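You operate a simulated robot arm through the tools that you are given. There is no shell and no other tool. Be economical: measure what you need, move in short steps, check, and stop when the job is done.

Carry out the task below with a simulated two-armed robot. There is one attempt and no reset: what you move stays moved.

JOB
Put the white-capped bare bottle on the top of the long steel bench away on the top of the cream bench. Then open the lower drawer of the green bench, fetch the orange fuse block and set it in the inside of the lower drawer of the green bench, then shut the drawer. Then take the yellow glue cartridge and leave it on the round table top. Then take the blue rail gauge on the top of the long steel bench and put it away on the tool ledge top. Then open the core tube door, put the lower core on the top of the short steel bench away on the top of the blue bench and shut the door again. Keep to this order. Set down upright: white-capped bare bottle, lower core.

Only the result counts: the job must be done as asked and must still hold three seconds after the hand-in. Knocking over, shifting, dropping, spilling or breaking anything else fails it.

ROBOT AND FRAMES
Two 6-joint arms with two-finger parallel grippers on one trunk, on a base that drives. Base frame: it is fixed to the floor where the robot stands at the start and does not move with it; the origin is under the middle of the robot, x ahead of it, y to its left, z up; the surface under the hand at the start is at about z = 0.85. Readings come in m, rad, newtons and seconds.
The left shoulder is at the start at [0.28, 0.185, 1.08], the right one opposite. With the tool pointing down near the work surface each hand reaches from about 0.56 to 0.94 m from the robot's upright axis, wherever it stands, measured 20 degrees to its own side. Places, roughly: blue rail gauge [0.5, 1, 1]; core tube door [-1, -3.7, 1]; inside of the lower drawer of the green bench [-0.8, 5.4, 0.4]; lower core (10x10x12 cm) [0.7, 4.3, 0.9]; lower drawer of the green bench [-0.8, 5.3, 0.5]; orange fuse block (6x4x4 cm) [0.4, 0.6, 0.9]; round table top [-1.4, 2.5, 1.1]; tool ledge top (29x22 cm) [-1.96, 2.66, 1]; top of the blue bench [-1.6, -3.8, 0.8]; top of the cream bench [-4.1, -3.8, 0.8]; white-capped bare bottle (7x7x22 cm) [0.8, 0.2, 0.9]; yellow glue cartridge (5x5x12 cm) [0.7, 0.8, 0.9]. Payload 1.57 kg a hand.
The tool frame of a hand sits at the grasp point between the pads (the TCP): z along the fingers, y along the line on which they close. The tips reach 0.03 m beyond it. Largest opening 0.08 m; finger width 0.017, thickness 0.012; the body of the gripper, 0.04 by 0.082 m, starts 0.08 m behind the TCP.
Orientation is that of the tool frame in the base frame, as a unit quaternion [w, x, y, z]. With the fingers straight down and closing along the base's y, the tool's x points along the base's -x, its y along +y and its z along -z.

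CONTROLS
- The arms move only by the tool apply_moves. It takes "left_increments", "right_increments" or both (then of equal length, played together; a hand with none holds still); each is a list of rows, each a list of 6 numbers: the shift along the base's x, y, z in m, then the turn, a rotation vector about the base's x, y, z in rad. In form: [[dx, dy, dz, rx, ry, rz], ...]. A call has 1 to 10 rows; each row is the pose to reach, as a shift and turn from the pose commanded when the call began. "left_fingers" and "right_fingers" are, for a hand that has rows, the closure, from 0 (fully open) to 1 (shut), set as the call begins (left out, the last holds). Each row takes 0.2 s and may step no farther than 0.05 m and 0.15 rad from the row before; otherwise, or with a gripper value out of range, the whole call is refused. A pose out of reach is approached as far as the arm can. The call stops where the force on the tool passes 40 N (or 10 N more than at its start, if that is more) or the arm is blocked; 0.2 s more then pass. Each finger travels about 0.153 m/s and halts on what it meets, pressing with about 22 N; the grip force reading is that of the motor and also rises with nothing between the fingers. The clock runs only during rows and for 0.2 s after the last one: add rows that repeat a pose to give the fingers time. It gives the time, the measured TCP pose, the force on the tool (base axes), the opening and the grip force at its end, in the units of the frame above (readings bear some noise), with the torque about the TCP (base axes, N m) and any sound that the robot's microphone picked up.
- Cameras (640 x 400 px; columns grow to the right, rows downward): "scene" is now at [0.227, 0.0406, 1.5188]; the picture's right is [0.52, -0.85, 0.00], its down [-0.65, -0.40, -0.65] and it looks along [0.55, 0.34, -0.76] (base axes); focal length 292 px, centre (320, 200). "left" rides on the left gripper at [0.072, 0.007, -0.122] in its tool frame; the picture's right is [-0.09, 1.00, 0.00], its down [-0.84, -0.08, -0.54] and it looks along [-0.54, -0.05, 0.84] (tool axes); focal length 238 px, centre (320, 200). "right" rides on the right gripper at [0.072, -0.007, -0.122] in its tool frame; the picture's right is [0.09, 1.00, 0.00], its down [-0.84, 0.08, -0.54] and it looks along [-0.54, 0.05, 0.84] (tool axes); focal length 238 px, centre (320, 200). There is no depth. A picture from a camera that has moved, and an enlarged one, comes with that camera's place and axes in the base frame and with its lens.
- grab_frame(camera): a new picture of that camera. The clock stands still meanwhile.
- move_column(by): slides the trunk up (or, below 0, down) by that many m; the arms and the scene camera ride with it, the base frame stays. It gives what a move gives, with no picture.
- base_move(legs): drives the robot by 1 to 6 legs, each [ahead, turn to the left] in m and rad, along the robot's own axes; the way and the turn of a leg run together, so that a leg with both is an arc; at most 1.5 m and 3.142 rad a leg. The arms and the cameras ride along, it lands a little off, and it stops where it bumps. It gives what a move gives.
- head_to(pan, tilt): turns the head with the scene camera to pan (to the left, within 1.501 rad either way) and tilt (down, from -0.506 to 1.204), counted from straight ahead of the robot. It gives what a move gives.
- zoom(camera, box): a new picture of the part [left, top, right, bottom] of that camera's present view, enlarged. The clock stands still meanwhile.
- close_job(): hands the job in; it is judged then, once.

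Go step by step. Nothing tells you exact positions but the pictures and the camera data: compare them with the known pose of the tool, close in by small moves and look again before you grip or let go. The budget is 207 turns and 202 pictures, counting those below and the enlarged ones. Unless the task says otherwise, let go and move clear before handing in.

The tools are called after ">>>" by a JSON object that holds its "fn" and its "kwargs". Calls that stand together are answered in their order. apply_moves: Moves the arms, as the interface text tells. Its arguments: {"type":"object","properties":{"left_increments":{"type":"array"},"left_fingers":{"type":"number"},"right_increments":{"type":"array"},"right_fingers":{"type":"number"}},"required":[]} The other tools are called the same way: move_column (by) slides the trunk up or down; base_move (legs) drives the base; head_to (pan, tilt) turns the head that bears the scene camera; grab_frame (camera) takes a picture; zoom (camera, box) takes an enlarged picture of a part of a camera's view; close_job () hands the job in.

At the start:

```text
time_s: 0.0
left_ee_pos: [0.376, 0.4787, 1.1409]
left_orientation: [0.0, 0.0, 1.0, 0.0]
left_wrist_force: [-0.4, 0.4, -0.3]
left_wrist_torque: [-0.02, 0.0, -0.04]
left_opening: 0.0802
left_finger_force: 0.0
right_ee_pos: [0.6008, 0.1004, 1.1044]
right_orientation: [-0.001, 0.0, 1.0, 0.0]
right_wrist_force: [-0.2, 0.0, 0.3]
right_wrist_torque: [-0.03, 0.01, -0.02]
right_opening: 0.0801
right_finger_force: 0.1
trunk travel left (down, up): [-0.775, 0.215]
robot x, y, heading: [0.0026, 0.0002, -0.002]
head pan, tilt: [0.552, 0.869]
```

scene: 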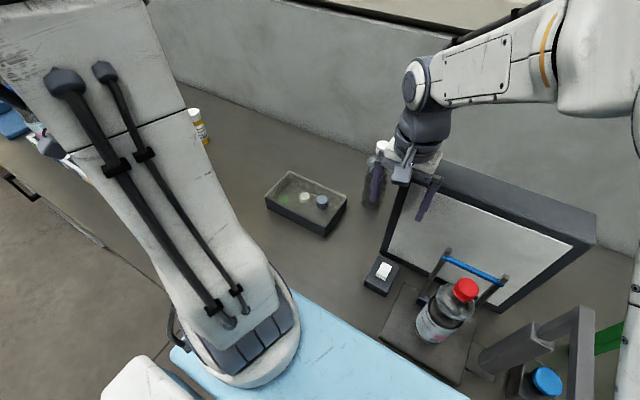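
right: 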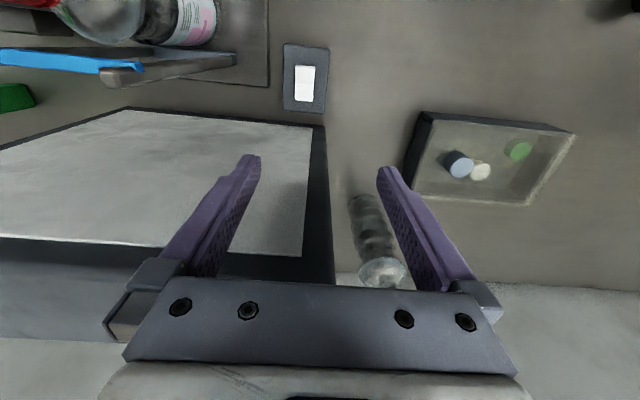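
left: 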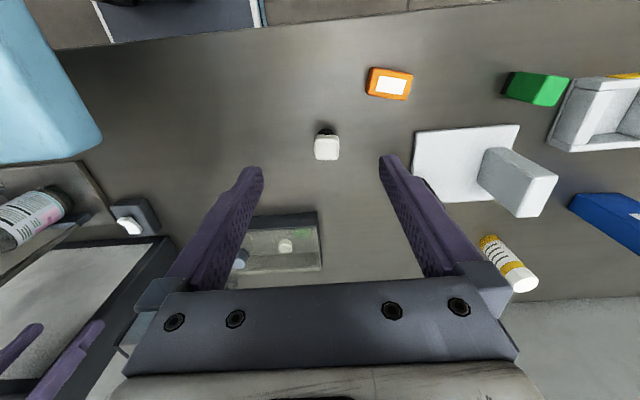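

I see the long bench ahead with a monitor-like panel and, left of it, the bare bottle with a whitish cap near [0.77, 0.20]. I'll look closer from both cameras before moving.

>>> {"fn": "zoom", "kwargs": {"camera": "scene", "box": [260, 100, 500, 250]}}

>>> {"fn": "zoom", "kwargs": {"camera": "right", "box": [240, 100, 560, 300]}}

>>> {"fn": "grab_frame", "kwargs": {"camera": "left"}}

```text
2.67 times, centred on (380, 175) of scene
camera zoom: at [0.227, 0.0406, 1.5188], right [0.52, -0.85, 0.0], down [-0.65, -0.4, -0.65], along [0.55, 0.34, -0.76], focal length 778 px, centre (160, 267)
```

zoom: 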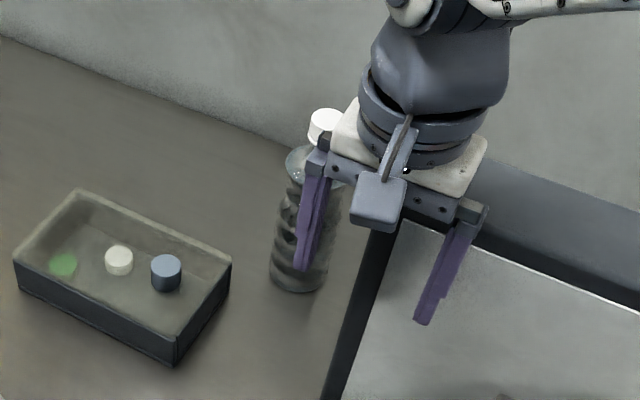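

```text
2.00 times, centred on (400, 200) of right
camera zoom: at [0.5276, 0.0933, 1.2266], right [-0.09, 1.0, 0.0], down [0.84, 0.08, 0.54], along [0.54, 0.05, -0.84], focal length 477 px, centre (160, 200)
```

zoom: 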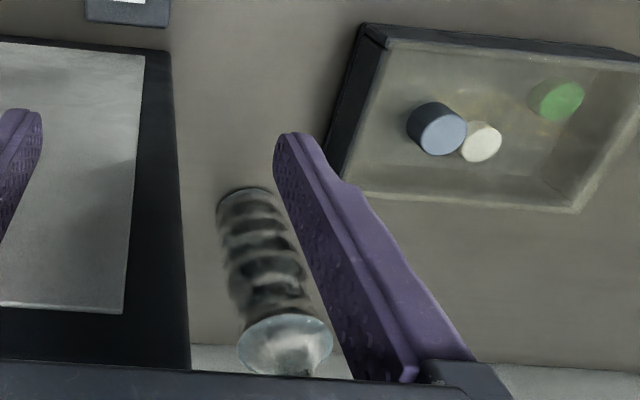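

```text
196 pictures are left
camera left: at [0.3031, 0.4862, 1.2648], right [0.09, 1.0, 0.0], down [0.84, -0.08, 0.54], along [0.54, -0.05, -0.84], focal length 238 px, centre (320, 200)
```

left: 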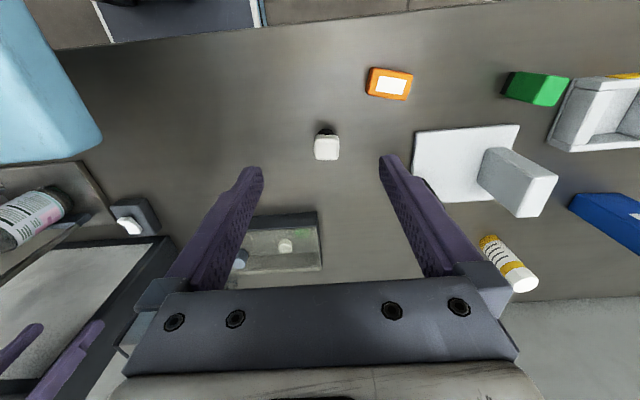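

The bottle stands at about [0.78, 0.20], top near 1.07. I'll pull the right hand up and away, and bring the left hand above the bottle's approach side for a closer look.

>>> {"fn": "apply_moves", "kwargs": {"left_increments": [[0, 0, 0.05, 0, 0, 0], [0.03, 0, 0.08, 0, 0, 0], [0.07, -0.02, 0.1, 0, 0, 0], [0.11, -0.04, 0.1, 0, 0, 0], [0.14, -0.07, 0.1, 0, 0, 0], [0.17, -0.1, 0.1, 0, 0, 0], [0.2, -0.13, 0.1, 0, 0, 0], [0.23, -0.16, 0.1, 0, 0, 0], [0.26, -0.19, 0.1, 0, 0, 0], [0.28, -0.22, 0.1, 0, 0, 0]], "right_increments": [[0, 0, 0.05, 0, 0, 0], [0, 0, 0.1, 0, 0, 0], [0, -0.03, 0.13, 0, 0, 0], [-0.02, -0.07, 0.13, 0, 0, 0], [-0.04, -0.11, 0.13, 0, 0, 0], [-0.06, -0.15, 0.13, 0, 0, 0], [-0.08, -0.19, 0.13, 0, 0, 0], [-0.1, -0.23, 0.13, 0, 0, 0], [-0.12, -0.27, 0.13, 0, 0, 0], [-0.14, -0.31, 0.13, 0, 0, 0]]}}

>>> {"fn": "grab_frame", "kwargs": {"camera": "left"}}

>>> {"fn": "grab_frame", "kwargs": {"camera": "scene"}}

```text
time_s: 2.2
left_ee_pos: [0.6557, 0.2626, 1.2435]
left_orientation: [-0.001, 0.0, 1.0, 0.0]
left_wrist_force: [0.4, 0.3, -0.7]
left_wrist_torque: [0.0, -0.03, -0.01]
left_opening: 0.0799
left_finger_force: 0.0
right_ee_pos: [0.5002, -0.2136, 1.2283]
right_orientation: [-0.002, 0.0, 1.0, 0.0]
right_wrist_force: [-0.6, -0.5, -0.4]
right_wrist_torque: [-0.01, 0.0, 0.02]
right_opening: 0.0797
right_finger_force: 0.1
right hand out of reach, approached as far as the arm can: row 9, 10
trunk travel left (down, up): [-0.775, 0.215]
robot x, y, heading: [0.0012, 0.0001, -0.002]
head pan, tilt: [0.552, 0.869]
```

```text
195 pictures are left
camera left: at [0.583, 0.2697, 1.3669], right [0.09, 1.0, 0.0], down [0.84, -0.08, 0.54], along [0.54, -0.05, -0.84], focal length 238 px, centre (320, 200)
```

left: 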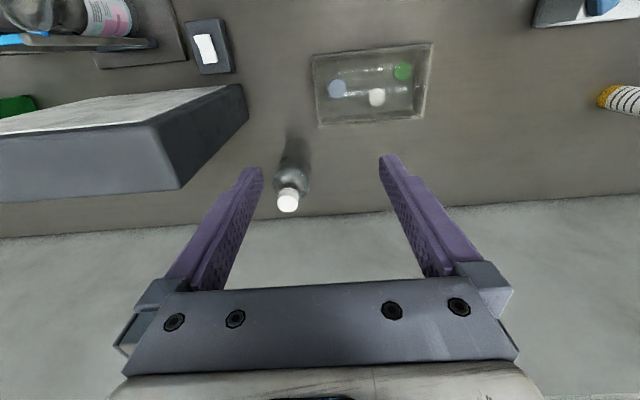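

```text
194 pictures are left
camera scene: at [0.227, 0.0407, 1.5187], right [0.52, -0.85, 0.0], down [-0.65, -0.4, -0.65], along [0.55, 0.34, -0.76], focal length 292 px, centre (320, 200)
```

scene: 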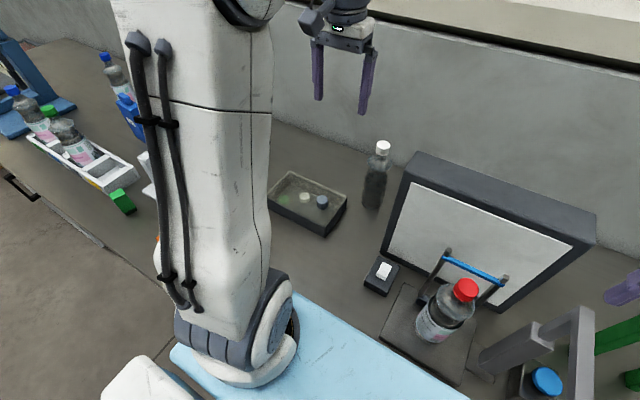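

The cap is at about [0.78, 0.202]. I zoom in to judge the cap, neck and shoulder heights.

>>> {"fn": "zoom", "kwargs": {"camera": "scene", "box": [340, 130, 420, 220]}}

```text
4.44 times, centred on (380, 175) of scene
camera zoom: at [0.227, 0.0407, 1.5187], right [0.52, -0.85, 0.0], down [-0.65, -0.4, -0.65], along [0.55, 0.34, -0.76], focal length 1296 px, centre (53, 311)
```

zoom: 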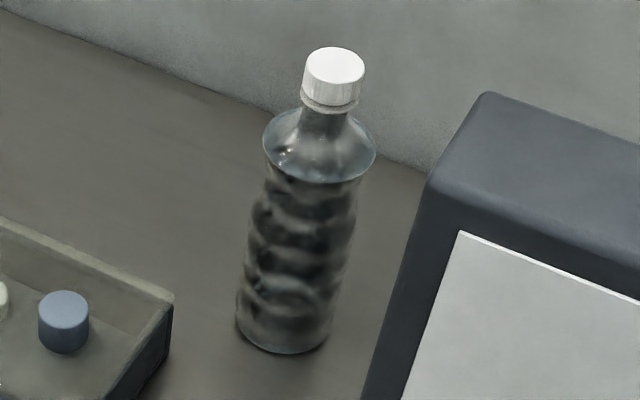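

Cap top is at z≈1.073, cap about 3.4 cm wide. I move over it, descend and stop with TCP at 1.062, then close.

>>> {"fn": "apply_moves", "kwargs": {"left_increments": [[0.04, -0.02, -0.01, 0, 0, 0], [0.083, -0.04, -0.03, 0, 0, 0], [0.124, -0.06, -0.05, 0, 0, 0], [0.124, -0.06, -0.09, 0, 0, 0], [0.124, -0.06, -0.1, 0, 0, 0], [0.124, -0.06, -0.1, 0, 0, 0]]}}

>>> {"fn": "grab_frame", "kwargs": {"camera": "left"}}

>>> {"fn": "grab_frame", "kwargs": {"camera": "scene"}}

```text
refused: row 2 steps farther than a row can; nothing moved
```

```text
192 pictures are left
camera left: at [0.583, 0.2697, 1.3669], right [0.09, 1.0, 0.0], down [0.84, -0.08, 0.54], along [0.54, -0.05, -0.84], focal length 238 px, centre (320, 200)
```

left: 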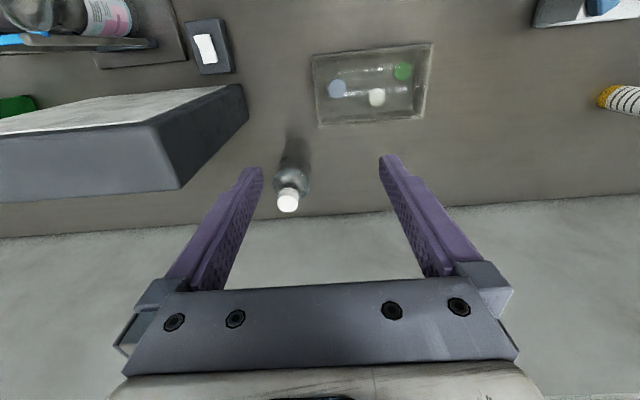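

```text
191 pictures are left
camera scene: at [0.227, 0.0407, 1.5187], right [0.52, -0.85, 0.0], down [-0.65, -0.4, -0.65], along [0.55, 0.34, -0.76], focal length 292 px, centre (320, 200)
```

scene: 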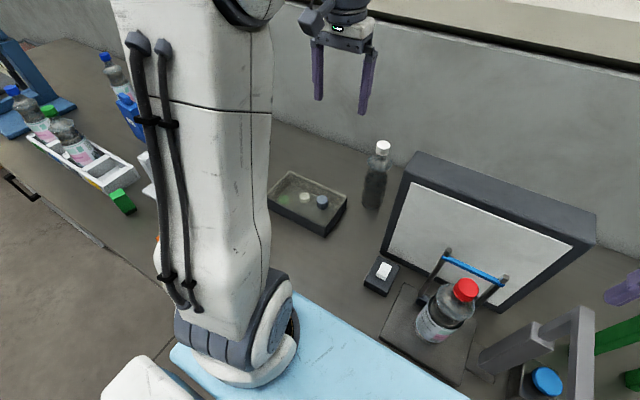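

A row was too long. I repeat with shorter steps to hover above the cap.

>>> {"fn": "apply_moves", "kwargs": {"left_increments": [[0.03, -0.015, 0, 0, 0, 0], [0.06, -0.03, 0, 0, 0, 0], [0.09, -0.045, 0, 0, 0, 0], [0.124, -0.06, 0, 0, 0, 0], [0.124, -0.06, -0.04, 0, 0, 0], [0.124, -0.06, -0.08, 0, 0, 0], [0.124, -0.06, -0.11, 0, 0, 0], [0.124, -0.06, -0.11, 0, 0, 0]]}}

>>> {"fn": "grab_frame", "kwargs": {"camera": "left"}}

>>> {"fn": "zoom", "kwargs": {"camera": "scene", "box": [300, 70, 460, 220]}}

```text
time_s: 4.0
left_ee_pos: [0.7786, 0.1999, 1.1312]
left_orientation: [0.0, 0.0, 1.0, 0.0]
left_wrist_force: [-0.8, -0.9, -0.1]
left_wrist_torque: [0.01, 0.0, 0.02]
left_opening: 0.08
left_finger_force: 0.0
right_ee_pos: [0.5006, -0.2129, 1.2277]
right_orientation: [-0.001, -0.001, 1.0, 0.0]
right_wrist_force: [0.7, 0.3, -0.2]
right_wrist_torque: [0.02, 0.01, 0.01]
right_opening: 0.0803
right_finger_force: 0.0
trunk travel left (down, up): [-0.775, 0.215]
robot x, y, heading: [0.0007, -0.0006, 0.001]
head pan, tilt: [0.552, 0.869]
```

```text
190 pictures are left
camera left: at [0.7053, 0.207, 1.2539], right [0.09, 1.0, 0.0], down [0.84, -0.08, 0.54], along [0.54, -0.05, -0.84], focal length 238 px, centre (320, 200)
```

left: 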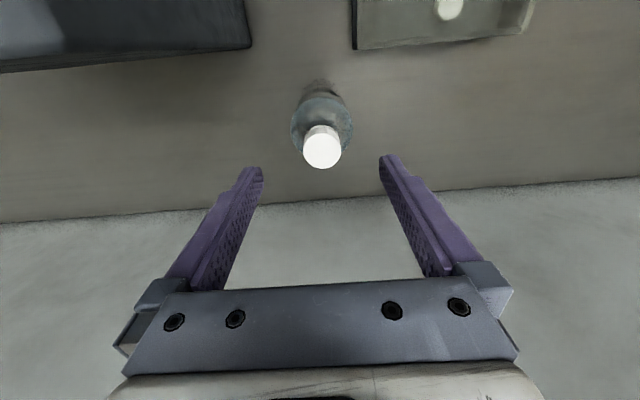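

```text
2.67 times, centred on (380, 145) of scene
camera zoom: at [0.2272, 0.0405, 1.5187], right [0.52, -0.85, 0.0], down [-0.65, -0.4, -0.65], along [0.55, 0.34, -0.76], focal length 778 px, centre (160, 347)
```

zoom: 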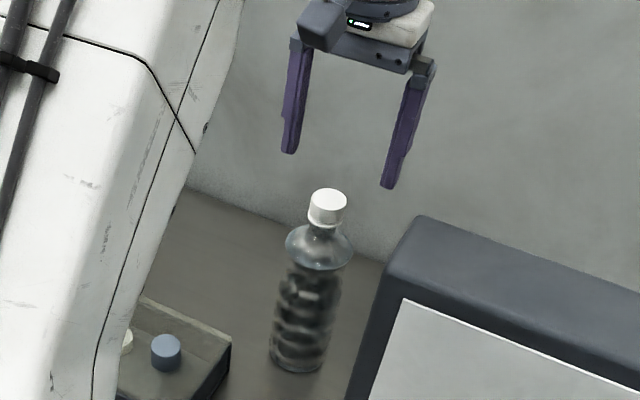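

The hand is centred over the cap. I descend 7 cm and close.

>>> {"fn": "apply_moves", "kwargs": {"left_increments": [[-0.001, 0.002, -0.03, 0, 0, 0], [-0.001, 0.002, -0.055, 0, 0, 0], [-0.001, 0.002, -0.07, 0, 0, 0], [-0.001, 0.002, -0.07, 0, 0, 0]]}}

>>> {"fn": "apply_moves", "kwargs": {"left_increments": [[0, 0, 0, 0, 0, 0], [0, 0, 0, 0, 0, 0], [0, 0, 0, 0, 0, 0]], "left_fingers": 1}}

>>> {"fn": "grab_frame", "kwargs": {"camera": "left"}}

>>> {"fn": "zoom", "kwargs": {"camera": "scene", "box": [300, 70, 460, 220]}}

```text
time_s: 5.0
left_ee_pos: [0.7785, 0.2011, 1.0614]
left_orientation: [0.0, 0.001, 1.0, 0.0]
left_wrist_force: [0.2, 0.0, 0.1]
left_wrist_torque: [-0.02, -0.01, -0.01]
left_opening: 0.08
left_finger_force: 0.0
right_ee_pos: [0.4999, -0.2144, 1.2281]
right_orientation: [-0.002, 0.0, 1.0, -0.001]
right_wrist_force: [-0.2, 0.0, -0.2]
right_wrist_torque: [-0.03, 0.02, -0.03]
right_opening: 0.08
right_finger_force: 0.1
trunk travel left (down, up): [-0.775, 0.215]
robot x, y, heading: [-0.0007, 0.0029, -0.001]
head pan, tilt: [0.552, 0.869]
```

```text
time_s: 5.8
left_ee_pos: [0.7781, 0.2023, 1.0623]
left_orientation: [0.0, 0.0, 1.0, 0.0]
left_wrist_force: [0.2, 0.5, 1.9]
left_wrist_torque: [0.02, 0.03, 0.03]
left_opening: 0.0297
left_finger_force: 22.2
right_ee_pos: [0.501, -0.2134, 1.228]
right_orientation: [-0.002, 0.0, 1.0, 0.001]
right_wrist_force: [-0.9, 0.5, 0.5]
right_wrist_torque: [0.02, -0.01, 0.01]
right_opening: 0.0799
right_finger_force: 0.1
trunk travel left (down, up): [-0.775, 0.215]
robot x, y, heading: [0.0009, -0.0015, 0.001]
head pan, tilt: [0.552, 0.869]
```

```text
188 pictures are left
camera left: at [0.7057, 0.2077, 1.1852], right [0.09, 1.0, 0.0], down [0.84, -0.08, 0.54], along [0.54, -0.05, -0.84], focal length 238 px, centre (320, 200)
```

left: 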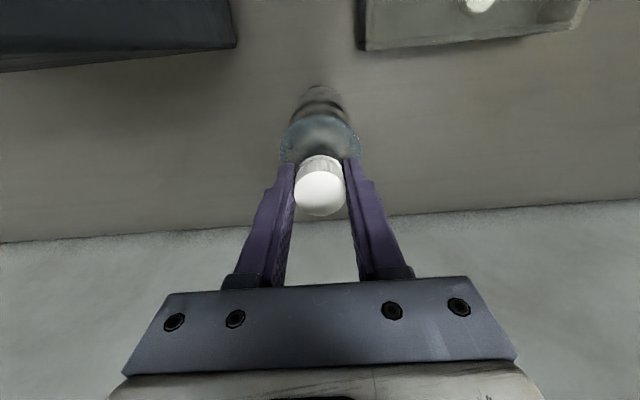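

```text
2.67 times, centred on (380, 145) of scene
camera zoom: at [0.227, 0.0406, 1.5188], right [0.52, -0.85, 0.0], down [-0.65, -0.4, -0.65], along [0.55, 0.34, -0.76], focal length 778 px, centre (160, 347)
```

zoom: 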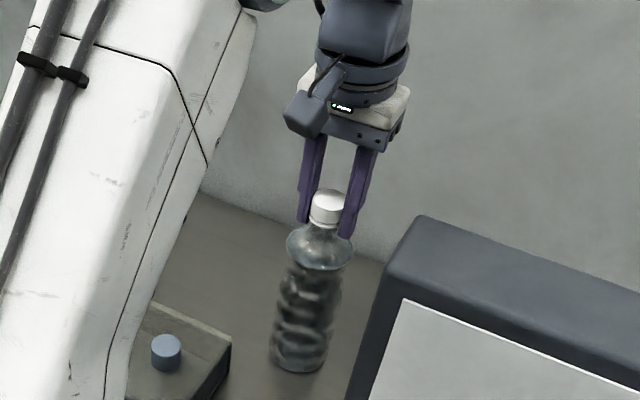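

The cap is gripped (opening 0.030). I lift straight up and then pull back.

>>> {"fn": "apply_moves", "kwargs": {"left_increments": [[0, 0, 0.02, 0, 0, 0], [0, 0, 0.06, 0, 0, 0], [0, 0, 0.1, 0, 0, 0], [0, 0, 0.14, 0, 0, 0], [0, 0, 0.18, 0, 0, 0], [-0.03, 0.01, 0.2, 0, 0, 0], [-0.07, 0.02, 0.2, 0, 0, 0], [-0.11, 0.04, 0.2, 0, 0, 0], [-0.15, 0.06, 0.2, 0, 0, 0], [-0.19, 0.08, 0.2, 0, 0, 0]]}}

>>> {"fn": "head_to", "kwargs": {"pan": 0, "tilt": 0.5}}

>>> {"fn": "grab_frame", "kwargs": {"camera": "left"}}

>>> {"fn": "grab_frame", "kwargs": {"camera": "scene"}}

```text
time_s: 8.0
left_ee_pos: [0.5895, 0.2821, 1.2625]
left_orientation: [0.0, 0.0, 1.0, 0.0]
left_wrist_force: [-0.1, -0.8, -5.5]
left_wrist_torque: [-0.01, 0.0, 0.0]
left_opening: 0.0298
left_finger_force: 21.9
right_ee_pos: [0.5024, -0.2144, 1.2281]
right_orientation: [-0.002, 0.0, 1.0, 0.0]
right_wrist_force: [-0.1, 0.7, 0.7]
right_wrist_torque: [-0.01, -0.01, -0.02]
right_opening: 0.08
right_finger_force: 0.1
trunk travel left (down, up): [-0.775, 0.215]
robot x, y, heading: [0.0003, 0.0013, 0.002]
head pan, tilt: [0.552, 0.869]
```

```text
time_s: 9.0
left_ee_pos: [0.5905, 0.2823, 1.2626]
left_orientation: [-0.001, 0.0, 1.0, 0.0]
left_wrist_force: [-0.6, -1.0, -5.6]
left_wrist_torque: [0.0, -0.01, 0.01]
left_opening: 0.03
left_finger_force: 21.9
right_ee_pos: [0.4995, -0.2136, 1.2286]
right_orientation: [-0.002, 0.0, 1.0, -0.001]
right_wrist_force: [0.3, -0.3, -0.4]
right_wrist_torque: [0.01, 0.03, -0.04]
right_opening: 0.08
right_finger_force: 0.1
trunk travel left (down, up): [-0.775, 0.215]
robot x, y, heading: [-0.0005, 0.003, 0.001]
head pan, tilt: [0.0, 0.499]
```

```text
186 pictures are left
camera left: at [0.5175, 0.2889, 1.3851], right [0.09, 1.0, 0.0], down [0.84, -0.08, 0.54], along [0.54, -0.05, -0.84], focal length 238 px, centre (320, 200)
```

left: 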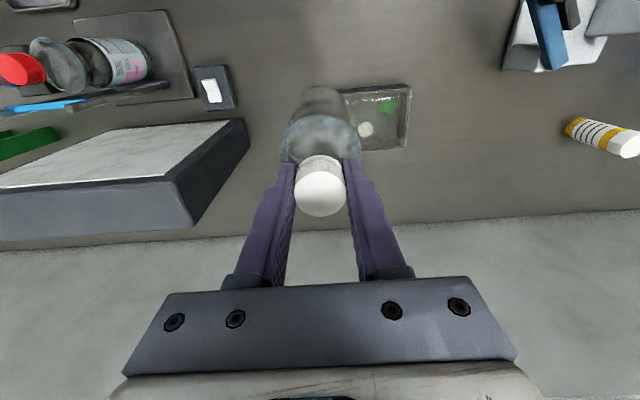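

```text
185 pictures are left
camera scene: at [0.2525, 0.0002, 1.5502], right [0.0, -1.0, 0.0], down [-0.48, 0.0, -0.88], along [0.88, 0.0, -0.48], focal length 292 px, centre (320, 200)
```

scene: 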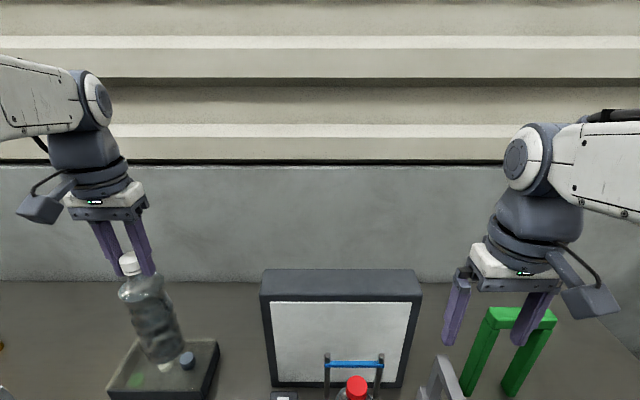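

Bottle held and clear. Now I look left and right to plan the drive.

>>> {"fn": "head_to", "kwargs": {"pan": -1.5, "tilt": 0.25}}

>>> {"fn": "grab_frame", "kwargs": {"camera": "scene"}}

>>> {"fn": "head_to", "kwargs": {"pan": 1.5, "tilt": 0.25}}

>>> {"fn": "grab_frame", "kwargs": {"camera": "scene"}}

```text
time_s: 10.6
left_ee_pos: [0.5907, 0.2832, 1.2628]
left_orientation: [0.0, 0.0, 1.0, 0.0]
left_wrist_force: [-0.1, -0.4, -4.6]
left_wrist_torque: [0.03, 0.04, -0.02]
left_opening: 0.0298
left_finger_force: 21.9
right_ee_pos: [0.5002, -0.213, 1.2278]
right_orientation: [-0.002, 0.0, 1.0, 0.0]
right_wrist_force: [-0.1, -0.4, 0.1]
right_wrist_torque: [0.01, -0.03, 0.01]
right_opening: 0.0799
right_finger_force: 0.0
trunk travel left (down, up): [-0.775, 0.215]
robot x, y, heading: [-0.0004, -0.0024, 0.0]
head pan, tilt: [-1.499, 0.25]
```

```text
184 pictures are left
camera scene: at [0.1682, -0.093, 1.5733], right [-1.0, -0.07, 0.0], down [-0.02, 0.25, -0.97], along [0.07, -0.97, -0.25], focal length 292 px, centre (320, 200)
```

scene: 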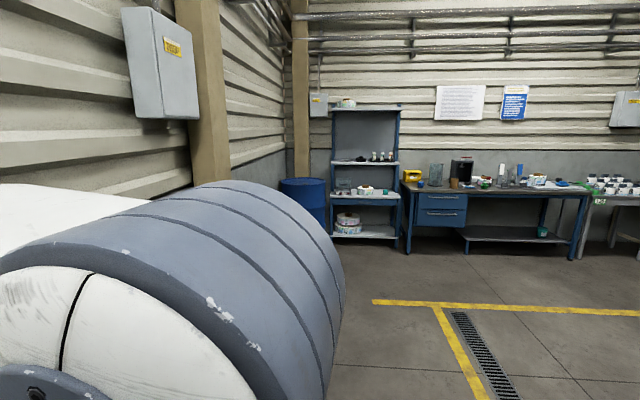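

```text
time_s: 13.2
left_ee_pos: [0.5912, 0.2818, 1.2622]
left_orientation: [0.0, 0.0, 1.0, 0.0]
left_wrist_force: [0.4, 0.2, -5.0]
left_wrist_torque: [-0.01, 0.01, 0.02]
left_opening: 0.0298
left_finger_force: 21.8
right_ee_pos: [0.5006, -0.2126, 1.2283]
right_orientation: [-0.001, 0.0, 1.0, 0.0]
right_wrist_force: [0.1, 0.5, -0.2]
right_wrist_torque: [0.0, -0.01, -0.01]
right_opening: 0.0798
right_finger_force: 0.1
trunk travel left (down, up): [-0.775, 0.215]
robot x, y, heading: [0.0005, 0.0, -0.002]
head pan, tilt: [1.499, 0.25]
```

```text
183 pictures are left
camera scene: at [0.1682, 0.0933, 1.5733], right [1.0, -0.07, 0.0], down [-0.02, -0.25, -0.97], along [0.07, 0.97, -0.25], focal length 292 px, centre (320, 200)
```

scene: 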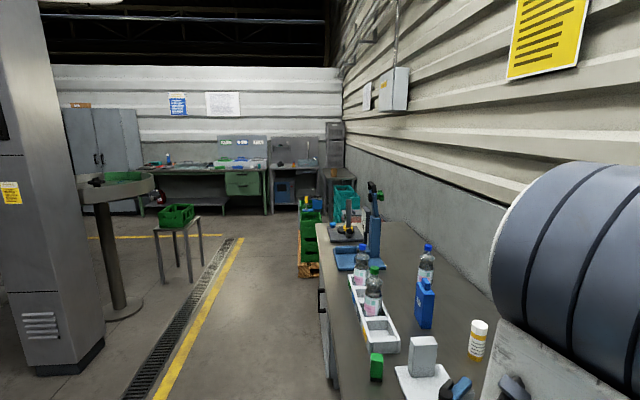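

Bench wall along y≈-4 holds the blue bench (right view). I back off 0.7 m, turn right, and survey the path to the cream bench.

>>> {"fn": "base_move", "kwargs": {"legs": [[-0.7, 0], [0, -1.57]]}}

>>> {"fn": "head_to", "kwargs": {"pan": -0.9, "tilt": 0.3}}

>>> {"fn": "grab_frame", "kwargs": {"camera": "scene"}}

>>> {"fn": "head_to", "kwargs": {"pan": 0, "tilt": 0.3}}

>>> {"fn": "grab_frame", "kwargs": {"camera": "scene"}}

```text
time_s: 20.8
left_ee_pos: [-0.4099, -0.5875, 1.2621]
left_orientation: [-0.001, 0.702, 0.712, 0.0]
left_wrist_force: [0.3, -0.5, -5.5]
left_wrist_torque: [0.03, 0.04, -0.02]
left_opening: 0.0294
left_finger_force: 22.2
right_ee_pos: [-0.9064, -0.5054, 1.2292]
right_orientation: [-0.002, 0.702, 0.712, 0.001]
right_wrist_force: [0.2, -0.3, -0.2]
right_wrist_torque: [0.02, -0.01, 0.01]
right_opening: 0.0803
right_finger_force: 0.0
trunk travel left (down, up): [-0.775, 0.215]
robot x, y, heading: [-0.7015, -0.0013, -1.553]
head pan, tilt: [1.499, 0.25]
```

```text
time_s: 23.0
left_ee_pos: [-0.4171, -0.5875, 1.2639]
left_orientation: [0.001, 0.702, 0.712, 0.001]
left_wrist_force: [-0.5, 0.1, -5.4]
left_wrist_torque: [0.02, 0.0, -0.01]
left_opening: 0.0296
left_finger_force: 22.0
right_ee_pos: [-0.9116, -0.5058, 1.2281]
right_orientation: [0.0, 0.702, 0.712, 0.002]
right_wrist_force: [1.2, 0.0, 0.7]
right_wrist_torque: [-0.02, 0.02, -0.01]
right_opening: 0.08
right_finger_force: 0.1
trunk travel left (down, up): [-0.775, 0.215]
robot x, y, heading: [-0.6986, -0.0015, -1.561]
head pan, tilt: [-0.901, 0.3]
```

```text
182 pictures are left
camera scene: at [-0.7622, -0.2207, 1.57], right [-0.63, 0.77, 0.0], down [0.22, 0.19, -0.96], along [-0.74, -0.6, -0.29], focal length 292 px, centre (320, 200)
```

scene: 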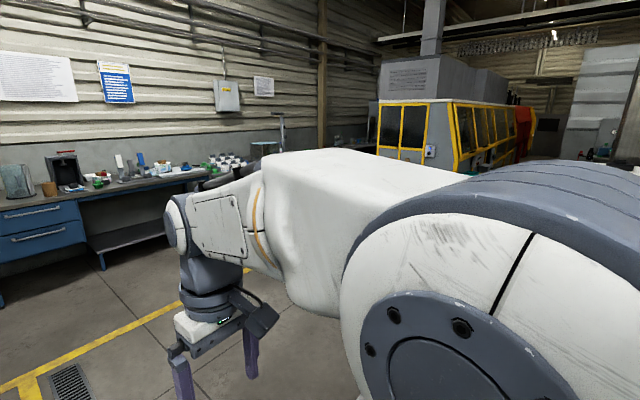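

```text
time_s: 24.2
left_ee_pos: [-0.416, -0.5866, 1.2648]
left_orientation: [0.001, 0.702, 0.712, 0.002]
left_wrist_force: [0.1, -1.1, -5.6]
left_wrist_torque: [0.01, 0.01, 0.0]
left_opening: 0.0297
left_finger_force: 21.9
right_ee_pos: [-0.9132, -0.5058, 1.2277]
right_orientation: [0.0, 0.702, 0.712, 0.002]
right_wrist_force: [0.4, -0.2, 1.0]
right_wrist_torque: [-0.01, 0.01, 0.01]
right_opening: 0.0799
right_finger_force: 0.0
trunk travel left (down, up): [-0.775, 0.215]
robot x, y, heading: [-0.7039, -0.0004, -1.558]
head pan, tilt: [0.0, 0.3]
```

```text
181 pictures are left
camera scene: at [-0.6889, -0.255, 1.5696], right [-1.0, -0.01, 0.01], down [-0.01, 0.3, -0.96], along [0.01, -0.96, -0.3], focal length 292 px, centre (320, 200)
```

scene: 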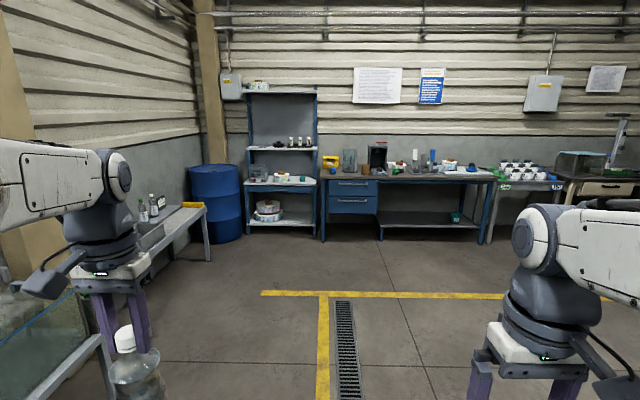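

The cream bench is along the same wall farther right. I turn to face it and check that the way is clear.

>>> {"fn": "base_move", "kwargs": {"legs": [[0, -0.95]]}}

>>> {"fn": "grab_frame", "kwargs": {"camera": "scene"}}

```text
time_s: 27.1
left_ee_pos: [-1.016, -0.5699, 1.2662]
left_orientation: [0.002, 0.951, 0.31, 0.0]
left_wrist_force: [0.1, 0.0, -5.3]
left_wrist_torque: [0.02, -0.02, -0.01]
left_opening: 0.0295
left_finger_force: 22.2
right_ee_pos: [-1.2354, -0.1173, 1.2275]
right_orientation: [0.004, 0.951, 0.31, 0.003]
right_wrist_force: [-0.4, -0.1, -0.2]
right_wrist_torque: [0.03, -0.03, 0.02]
right_opening: 0.0799
right_finger_force: 0.1
trunk travel left (down, up): [-0.775, 0.215]
robot x, y, heading: [-0.7022, -0.0004, -2.512]
head pan, tilt: [0.0, 0.3]
```

```text
180 pictures are left
camera scene: at [-0.9111, -0.1417, 1.5696], right [-0.59, 0.81, -0.01], down [0.24, 0.17, -0.96], along [-0.77, -0.56, -0.3], focal length 292 px, centre (320, 200)
```

scene: 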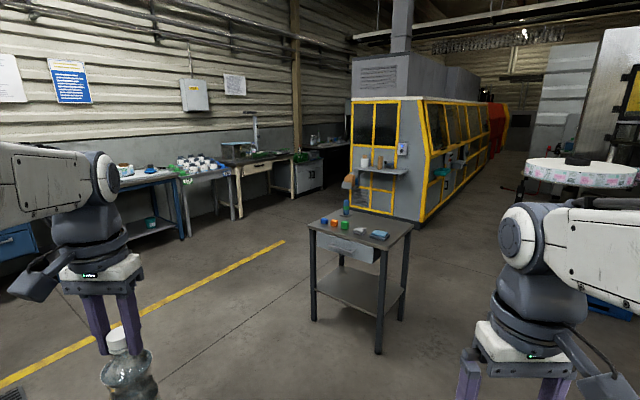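

A small table stands in the straight path at about [-2.7, -1.0], so I drive around it along y≈-2.4.

>>> {"fn": "base_move", "kwargs": {"legs": [[0, 0.646], [1.2, 0], [1.2, 0], [0, -1.183], [1.3, 0], [1.3, 0]]}}

>>> {"fn": "grab_frame", "kwargs": {"camera": "scene"}}

```text
time_s: 55.9
left_ee_pos: [-4.5038, -3.0173, 1.2637]
left_orientation: [0.0, 0.998, 0.068, -0.001]
left_wrist_force: [1.1, 0.7, -5.5]
left_wrist_torque: [0.0, -0.01, -0.02]
left_opening: 0.0294
left_finger_force: 22.4
right_ee_pos: [-4.4828, -2.5143, 1.2279]
right_orientation: [0.0, 0.998, 0.069, 0.001]
right_wrist_force: [-0.6, -0.1, 0.8]
right_wrist_torque: [0.03, -0.02, -0.01]
right_opening: 0.0797
right_finger_force: 0.1
trunk travel left (down, up): [-0.775, 0.215]
robot x, y, heading: [-3.9563, -2.6546, -3.005]
head pan, tilt: [0.0, 0.3]
```

```text
179 pictures are left
camera scene: at [-4.2081, -2.6908, 1.5686], right [-0.13, 0.99, 0.0], down [0.29, 0.04, -0.96], along [-0.95, -0.13, -0.3], focal length 292 px, centre (320, 200)
```

scene: 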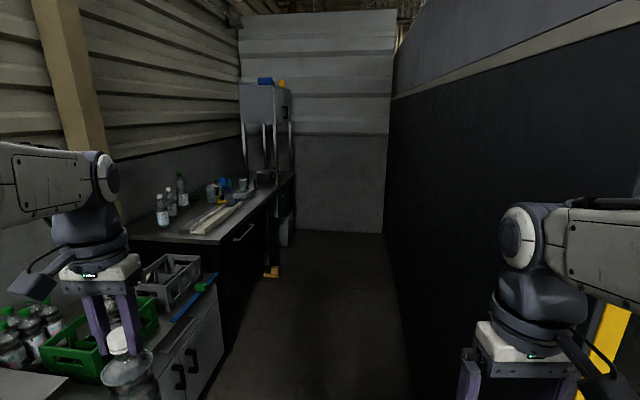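

I've passed into the corridor; benches are on my left. I pan left to look at the cream bench.

>>> {"fn": "head_to", "kwargs": {"pan": 1.3, "tilt": 0.5}}

>>> {"fn": "grab_frame", "kwargs": {"camera": "scene"}}

```text
time_s: 57.4
left_ee_pos: [-4.5045, -3.0174, 1.2624]
left_orientation: [0.0, 0.998, 0.068, 0.0]
left_wrist_force: [-0.8, -0.5, -5.5]
left_wrist_torque: [0.0, -0.04, 0.02]
left_opening: 0.0297
left_finger_force: 22.0
right_ee_pos: [-4.4832, -2.5142, 1.2282]
right_orientation: [0.001, 0.998, 0.068, 0.001]
right_wrist_force: [-0.5, 0.1, -0.1]
right_wrist_torque: [-0.01, 0.0, 0.01]
right_opening: 0.0801
right_finger_force: 0.1
trunk travel left (down, up): [-0.775, 0.215]
robot x, y, heading: [-3.9591, -2.6585, -3.009]
head pan, tilt: [1.3, 0.499]
```

```text
178 pictures are left
camera scene: at [-4.1281, -2.7684, 1.5502], right [-0.99, 0.14, 0.0], down [0.07, 0.47, -0.88], along [-0.12, -0.87, -0.48], focal length 292 px, centre (320, 200)
```

scene: 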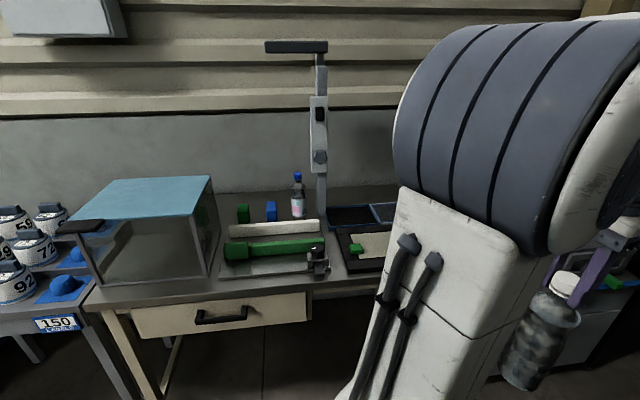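

The cream bench front edge is near y≈-3.5. I turn to face it and look.

>>> {"fn": "base_move", "kwargs": {"legs": [[0, 1.435]]}}

>>> {"fn": "head_to", "kwargs": {"pan": 0, "tilt": 0.6}}

>>> {"fn": "grab_frame", "kwargs": {"camera": "scene"}}

```text
time_s: 61.3
left_ee_pos: [-3.6786, -3.248, 1.2612]
left_orientation: [0.001, 0.71, 0.705, 0.001]
left_wrist_force: [-0.4, -1.1, -4.4]
left_wrist_torque: [0.03, 0.05, -0.03]
left_opening: 0.0295
left_finger_force: 21.9
right_ee_pos: [-4.174, -3.1555, 1.2274]
right_orientation: [-0.002, 0.709, 0.705, 0.001]
right_wrist_force: [0.6, -0.3, 0.2]
right_wrist_torque: [-0.01, 0.04, 0.03]
right_opening: 0.08
right_finger_force: 0.0
trunk travel left (down, up): [-0.775, 0.215]
robot x, y, heading: [-3.9551, -2.6555, -1.581]
head pan, tilt: [1.3, 0.499]
```

```text
time_s: 62.8
left_ee_pos: [-3.6796, -3.2487, 1.2629]
left_orientation: [0.0, 0.71, 0.704, 0.0]
left_wrist_force: [0.2, 0.5, -5.6]
left_wrist_torque: [0.04, 0.0, 0.04]
left_opening: 0.0298
left_finger_force: 21.9
right_ee_pos: [-4.1743, -3.1554, 1.2274]
right_orientation: [-0.001, 0.709, 0.705, 0.002]
right_wrist_force: [-1.1, -0.5, -0.6]
right_wrist_torque: [0.0, 0.03, 0.0]
right_opening: 0.0801
right_finger_force: 0.0
trunk travel left (down, up): [-0.775, 0.215]
robot x, y, heading: [-3.9596, -2.6525, -1.573]
head pan, tilt: [0.0, 0.6]
```

```text
177 pictures are left
camera scene: at [-3.9587, -2.9053, 1.5411], right [-1.0, 0.01, 0.0], down [0.0, 0.57, -0.82], along [-0.01, -0.82, -0.57], focal length 292 px, centre (320, 200)
```

scene: 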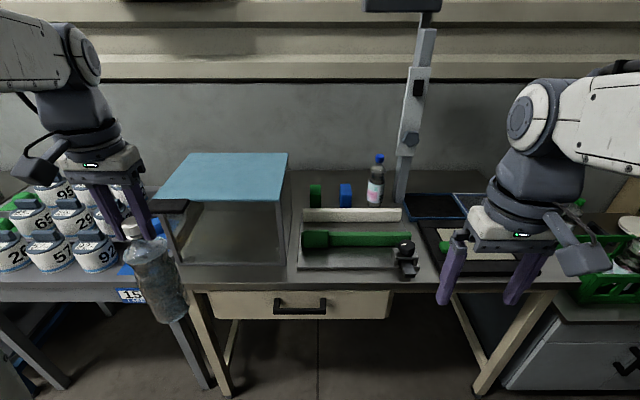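

I check the right wrist view for free bench area at the right side.

>>> {"fn": "grab_frame", "kwargs": {"camera": "right"}}

>>> {"fn": "zoom", "kwargs": {"camera": "scene", "box": [160, 140, 480, 340]}}

```text
176 pictures are left
camera right: at [-4.1813, -3.0845, 1.3506], right [1.0, 0.08, 0.0], down [0.07, -0.84, 0.54], along [0.05, -0.54, -0.84], focal length 238 px, centre (320, 200)
```

right: 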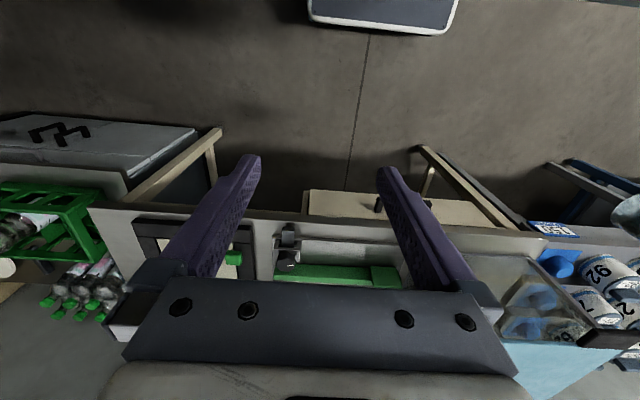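

```text
2.00 times, centred on (320, 240) of scene
camera zoom: at [-3.9587, -2.9053, 1.5411], right [-1.0, 0.01, 0.0], down [0.0, 0.57, -0.82], along [-0.01, -0.82, -0.57], focal length 583 px, centre (320, 120)
```

zoom: 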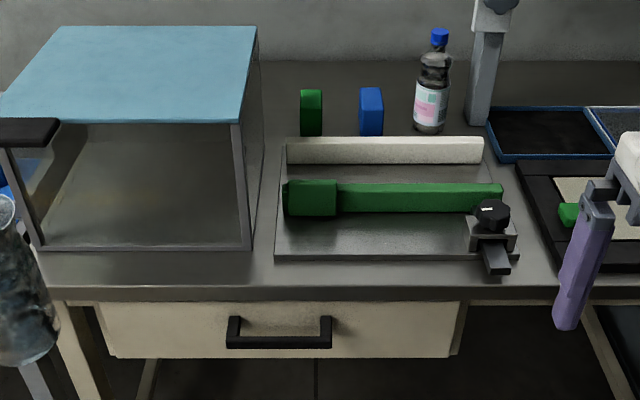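

Free area is behind the tray, left of the labelled bottle, around [-4.0, -4.08]. I raise the trunk for clearance and a better view before closing in.

>>> {"fn": "move_column", "kwargs": {"by": 0.18}}

>>> {"fn": "grab_frame", "kwargs": {"camera": "scene"}}

```text
time_s: 64.8
left_ee_pos: [-3.6784, -3.2493, 1.4415]
left_orientation: [0.0, 0.709, 0.705, 0.0]
left_wrist_force: [-0.9, 0.3, -6.0]
left_wrist_torque: [-0.01, 0.03, -0.02]
left_opening: 0.0297
left_finger_force: 22.4
right_ee_pos: [-4.1747, -3.1561, 1.407]
right_orientation: [-0.001, 0.71, 0.704, 0.001]
right_wrist_force: [0.2, 0.7, -0.1]
right_wrist_torque: [0.0, 0.0, 0.02]
right_opening: 0.08
right_finger_force: 0.1
trunk travel left (down, up): [-0.955, 0.035]
robot x, y, heading: [-3.9612, -2.6562, -1.575]
head pan, tilt: [0.0, 0.6]
```

```text
174 pictures are left
camera scene: at [-3.9587, -2.9055, 1.721], right [-1.0, 0.01, 0.0], down [0.0, 0.57, -0.82], along [-0.01, -0.82, -0.57], focal length 292 px, centre (320, 200)
```

scene: 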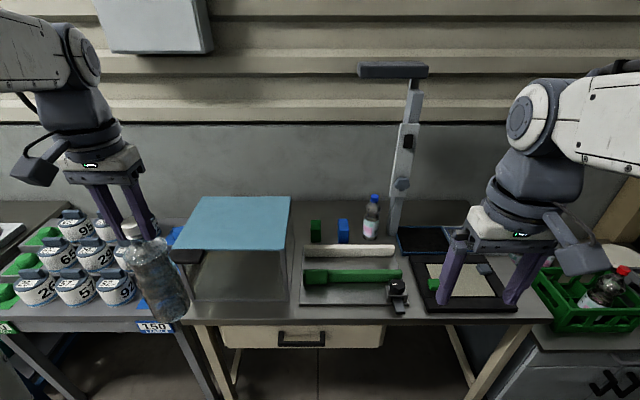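

I zoom on the rear area to find block edges and the wall line.

>>> {"fn": "zoom", "kwargs": {"camera": "scene", "box": [260, 180, 420, 280]}}

```text
4.00 times, centred on (340, 230) of scene
camera zoom: at [-3.9587, -2.9055, 1.721], right [-1.0, 0.01, 0.0], down [0.0, 0.57, -0.82], along [-0.01, -0.82, -0.57], focal length 1166 px, centre (240, 80)
```

zoom: 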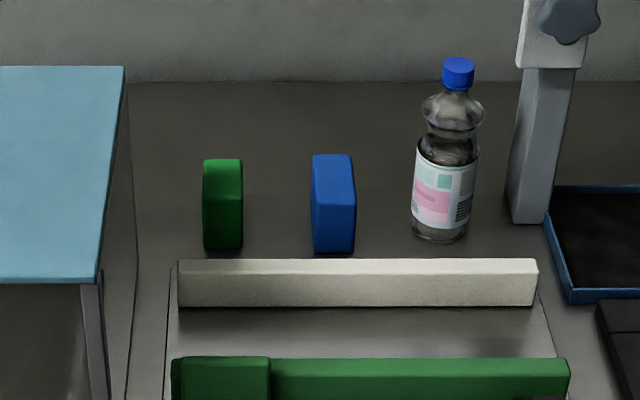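

Free strip behind the blocks is about y −3.91…−4.14; I aim for [-3.955, -4.02]. I drive in to about [-4.05, -3.13].

>>> {"fn": "base_move", "kwargs": {"legs": [[0, -0.181], [0.48, 0], [0, 0.183]]}}

>>> {"fn": "head_to", "kwargs": {"pan": 0, "tilt": 0.9}}

>>> {"fn": "grab_frame", "kwargs": {"camera": "scene"}}

>>> {"fn": "grab_frame", "kwargs": {"camera": "left"}}

```text
time_s: 69.0
left_ee_pos: [-3.765, -3.7188, 1.4418]
left_orientation: [0.0, 0.707, 0.707, 0.0]
left_wrist_force: [0.3, 0.1, -6.1]
left_wrist_torque: [0.03, 0.0, -0.02]
left_opening: 0.0294
left_finger_force: 22.1
right_ee_pos: [-4.261, -3.6291, 1.408]
right_orientation: [-0.001, 0.708, 0.706, 0.001]
right_wrist_force: [0.3, -0.8, 0.2]
right_wrist_torque: [0.02, 0.03, -0.05]
right_opening: 0.0803
right_finger_force: 0.1
trunk travel left (down, up): [-0.955, 0.035]
robot x, y, heading: [-4.0491, -3.1274, -1.57]
head pan, tilt: [0.0, 0.6]
```

```text
time_s: 69.8
left_ee_pos: [-3.7663, -3.72, 1.4431]
left_orientation: [0.0, 0.708, 0.706, 0.0]
left_wrist_force: [1.1, -0.7, -5.1]
left_wrist_torque: [0.07, 0.01, -0.02]
left_opening: 0.0295
left_finger_force: 22.1
right_ee_pos: [-4.2616, -3.6297, 1.4068]
right_orientation: [-0.002, 0.708, 0.706, 0.001]
right_wrist_force: [-0.6, 0.4, 0.4]
right_wrist_torque: [-0.02, 0.03, 0.03]
right_opening: 0.0802
right_finger_force: 0.0
trunk travel left (down, up): [-0.955, 0.035]
robot x, y, heading: [-4.0501, -3.1308, -1.578]
head pan, tilt: [0.0, 0.901]
```

```text
172 pictures are left
camera scene: at [-4.0474, -3.3648, 1.6964], right [-1.0, 0.0, 0.0], down [0.0, 0.78, -0.62], along [0.0, -0.62, -0.78], focal length 292 px, centre (320, 200)
```

scene: 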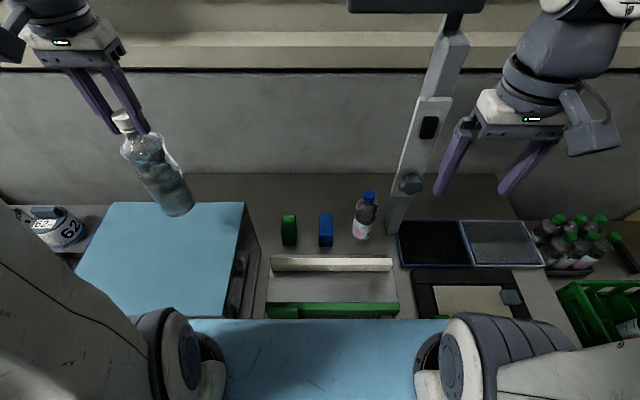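

```text
171 pictures are left
camera left: at [-3.7601, -3.6475, 1.5651], right [1.0, -0.09, 0.0], down [-0.08, -0.84, 0.54], along [-0.05, -0.54, -0.84], focal length 238 px, centre (320, 200)
```

left: 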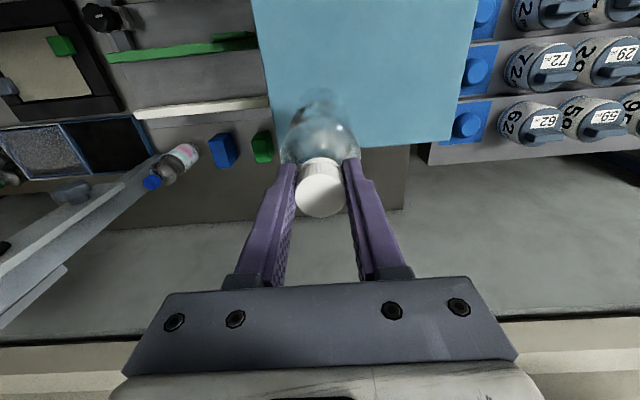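

Refined: bench z≈0.82, wall y≈−4.19, block backs y≈−3.945. I bring the bottle above [-3.955, -4.025].

>>> {"fn": "apply_moves", "kwargs": {"left_increments": [[-0.02, -0.034, 0, 0, 0, 0], [-0.04, -0.068, -0.01, 0, 0, 0], [-0.06, -0.102, -0.02, 0, 0, 0], [-0.08, -0.136, -0.03, 0, 0, 0], [-0.1, -0.17, -0.04, 0, 0, 0], [-0.12, -0.204, -0.05, 0, 0, 0], [-0.14, -0.238, -0.06, 0, 0, 0], [-0.165, -0.272, -0.08, 0, 0, 0], [-0.189, -0.305, -0.1, 0, 0, 0], [-0.189, -0.305, -0.12, 0, 0, 0]]}}

>>> {"fn": "grab_frame", "kwargs": {"camera": "scene"}}

>>> {"fn": "grab_frame", "kwargs": {"camera": "left"}}

```text
time_s: 72.0
left_ee_pos: [-3.9507, -3.9971, 1.3207]
left_orientation: [0.0, 0.708, 0.706, 0.001]
left_wrist_force: [-0.6, 0.0, -5.3]
left_wrist_torque: [0.02, -0.02, 0.01]
left_opening: 0.0295
left_finger_force: 22.8
left hand out of reach, approached as far as the arm can: row 8, 9, 10
right_ee_pos: [-4.2616, -3.63, 1.4081]
right_orientation: [-0.001, 0.707, 0.707, 0.003]
right_wrist_force: [0.1, 0.7, 0.5]
right_wrist_torque: [0.0, 0.0, -0.02]
right_opening: 0.08
right_finger_force: 0.0
trunk travel left (down, up): [-0.955, 0.035]
robot x, y, heading: [-4.0495, -3.1303, -1.569]
head pan, tilt: [0.0, 0.901]
```

```text
170 pictures are left
camera scene: at [-4.0478, -3.3646, 1.6964], right [-1.0, 0.0, 0.0], down [0.0, 0.78, -0.62], along [0.0, -0.62, -0.78], focal length 292 px, centre (320, 200)
```

scene: 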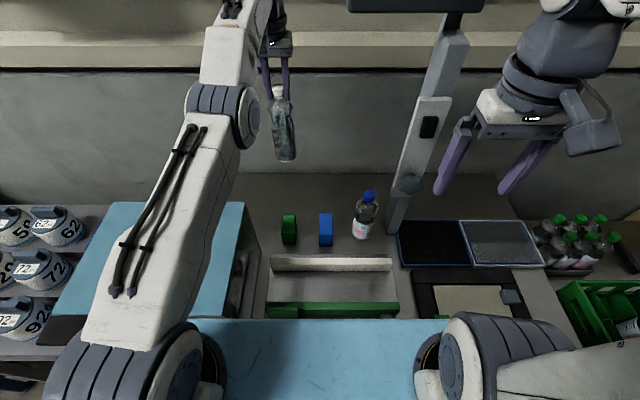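

```text
169 pictures are left
camera left: at [-3.9449, -3.9248, 1.4437], right [1.0, -0.09, 0.0], down [-0.08, -0.84, 0.54], along [-0.05, -0.54, -0.84], focal length 238 px, centre (320, 200)
```

left: 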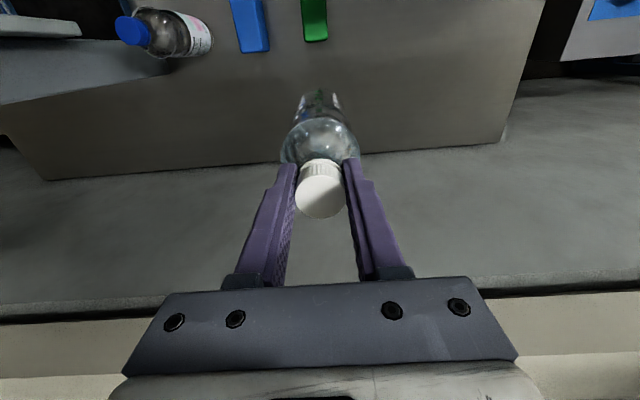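

The hand is 3 cm short. I inch the base forward and then lower by the arm (keeping the shoulder high over the glass box).

>>> {"fn": "base_move", "kwargs": {"legs": [[0.035, 0]]}}

>>> {"fn": "apply_moves", "kwargs": {"left_increments": [[0, 0, -0.04, 0, 0, 0], [0, 0, -0.08, 0, 0, 0], [0, 0, -0.12, 0, 0, 0], [0, 0, -0.16, 0, 0, 0], [0, 0, -0.2, 0, 0, 0], [0, 0, -0.22, 0, 0, 0], [0, 0, -0.22, 0, 0, 0]]}}

>>> {"fn": "grab_frame", "kwargs": {"camera": "scene"}}

>>> {"fn": "grab_frame", "kwargs": {"camera": "left"}}

```text
time_s: 72.9
left_ee_pos: [-3.9494, -4.0324, 1.3206]
left_orientation: [0.0, 0.708, 0.706, 0.001]
left_wrist_force: [-1.2, 0.7, -4.4]
left_wrist_torque: [0.02, -0.01, -0.03]
left_opening: 0.0298
left_finger_force: 22.0
right_ee_pos: [-4.2606, -3.6642, 1.4066]
right_orientation: [-0.002, 0.707, 0.707, 0.001]
right_wrist_force: [0.6, -1.2, 0.0]
right_wrist_torque: [0.0, -0.04, -0.02]
right_opening: 0.0801
right_finger_force: 0.0
trunk travel left (down, up): [-0.955, 0.035]
robot x, y, heading: [-4.0505, -3.1693, -1.575]
head pan, tilt: [0.0, 0.901]
```

```text
time_s: 74.5
left_ee_pos: [-3.9551, -4.0563, 1.0983]
left_orientation: [-0.001, 0.707, 0.707, 0.001]
left_wrist_force: [-0.3, 1.1, -5.1]
left_wrist_torque: [0.02, 0.03, -0.01]
left_opening: 0.0296
left_finger_force: 21.3
left hand out of reach, approached as far as the arm can: row 1, 2, 3, 4, 5, 6, 7
right_ee_pos: [-4.2604, -3.6648, 1.4074]
right_orientation: [-0.002, 0.708, 0.706, 0.001]
right_wrist_force: [0.4, 0.5, 0.0]
right_wrist_torque: [-0.04, -0.03, 0.0]
right_opening: 0.08
right_finger_force: 0.0
trunk travel left (down, up): [-0.955, 0.035]
robot x, y, heading: [-4.0481, -3.167, -1.574]
head pan, tilt: [0.0, 0.901]
```

```text
168 pictures are left
camera scene: at [-4.0474, -3.4002, 1.6963], right [-1.0, 0.0, 0.0], down [0.0, 0.78, -0.62], along [0.0, -0.62, -0.78], focal length 292 px, centre (320, 200)
```

scene: 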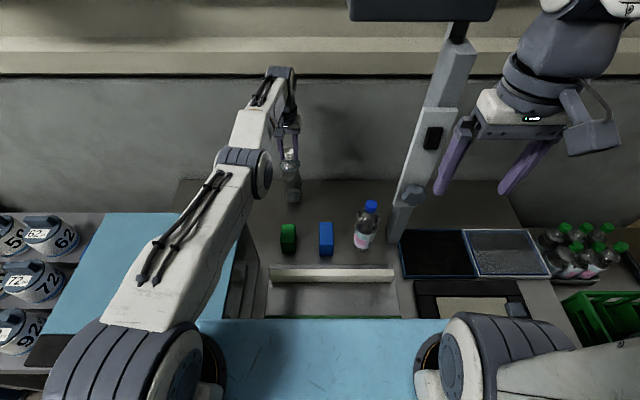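

```text
167 pictures are left
camera left: at [-3.9498, -3.9858, 1.221], right [1.0, -0.09, 0.0], down [-0.08, -0.84, 0.54], along [-0.05, -0.54, -0.84], focal length 238 px, centre (320, 200)
```

left: 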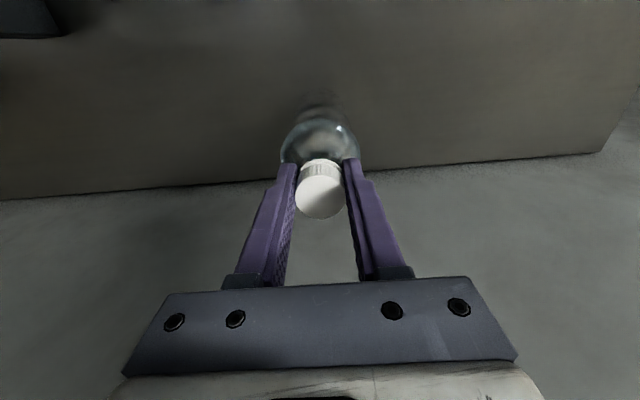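

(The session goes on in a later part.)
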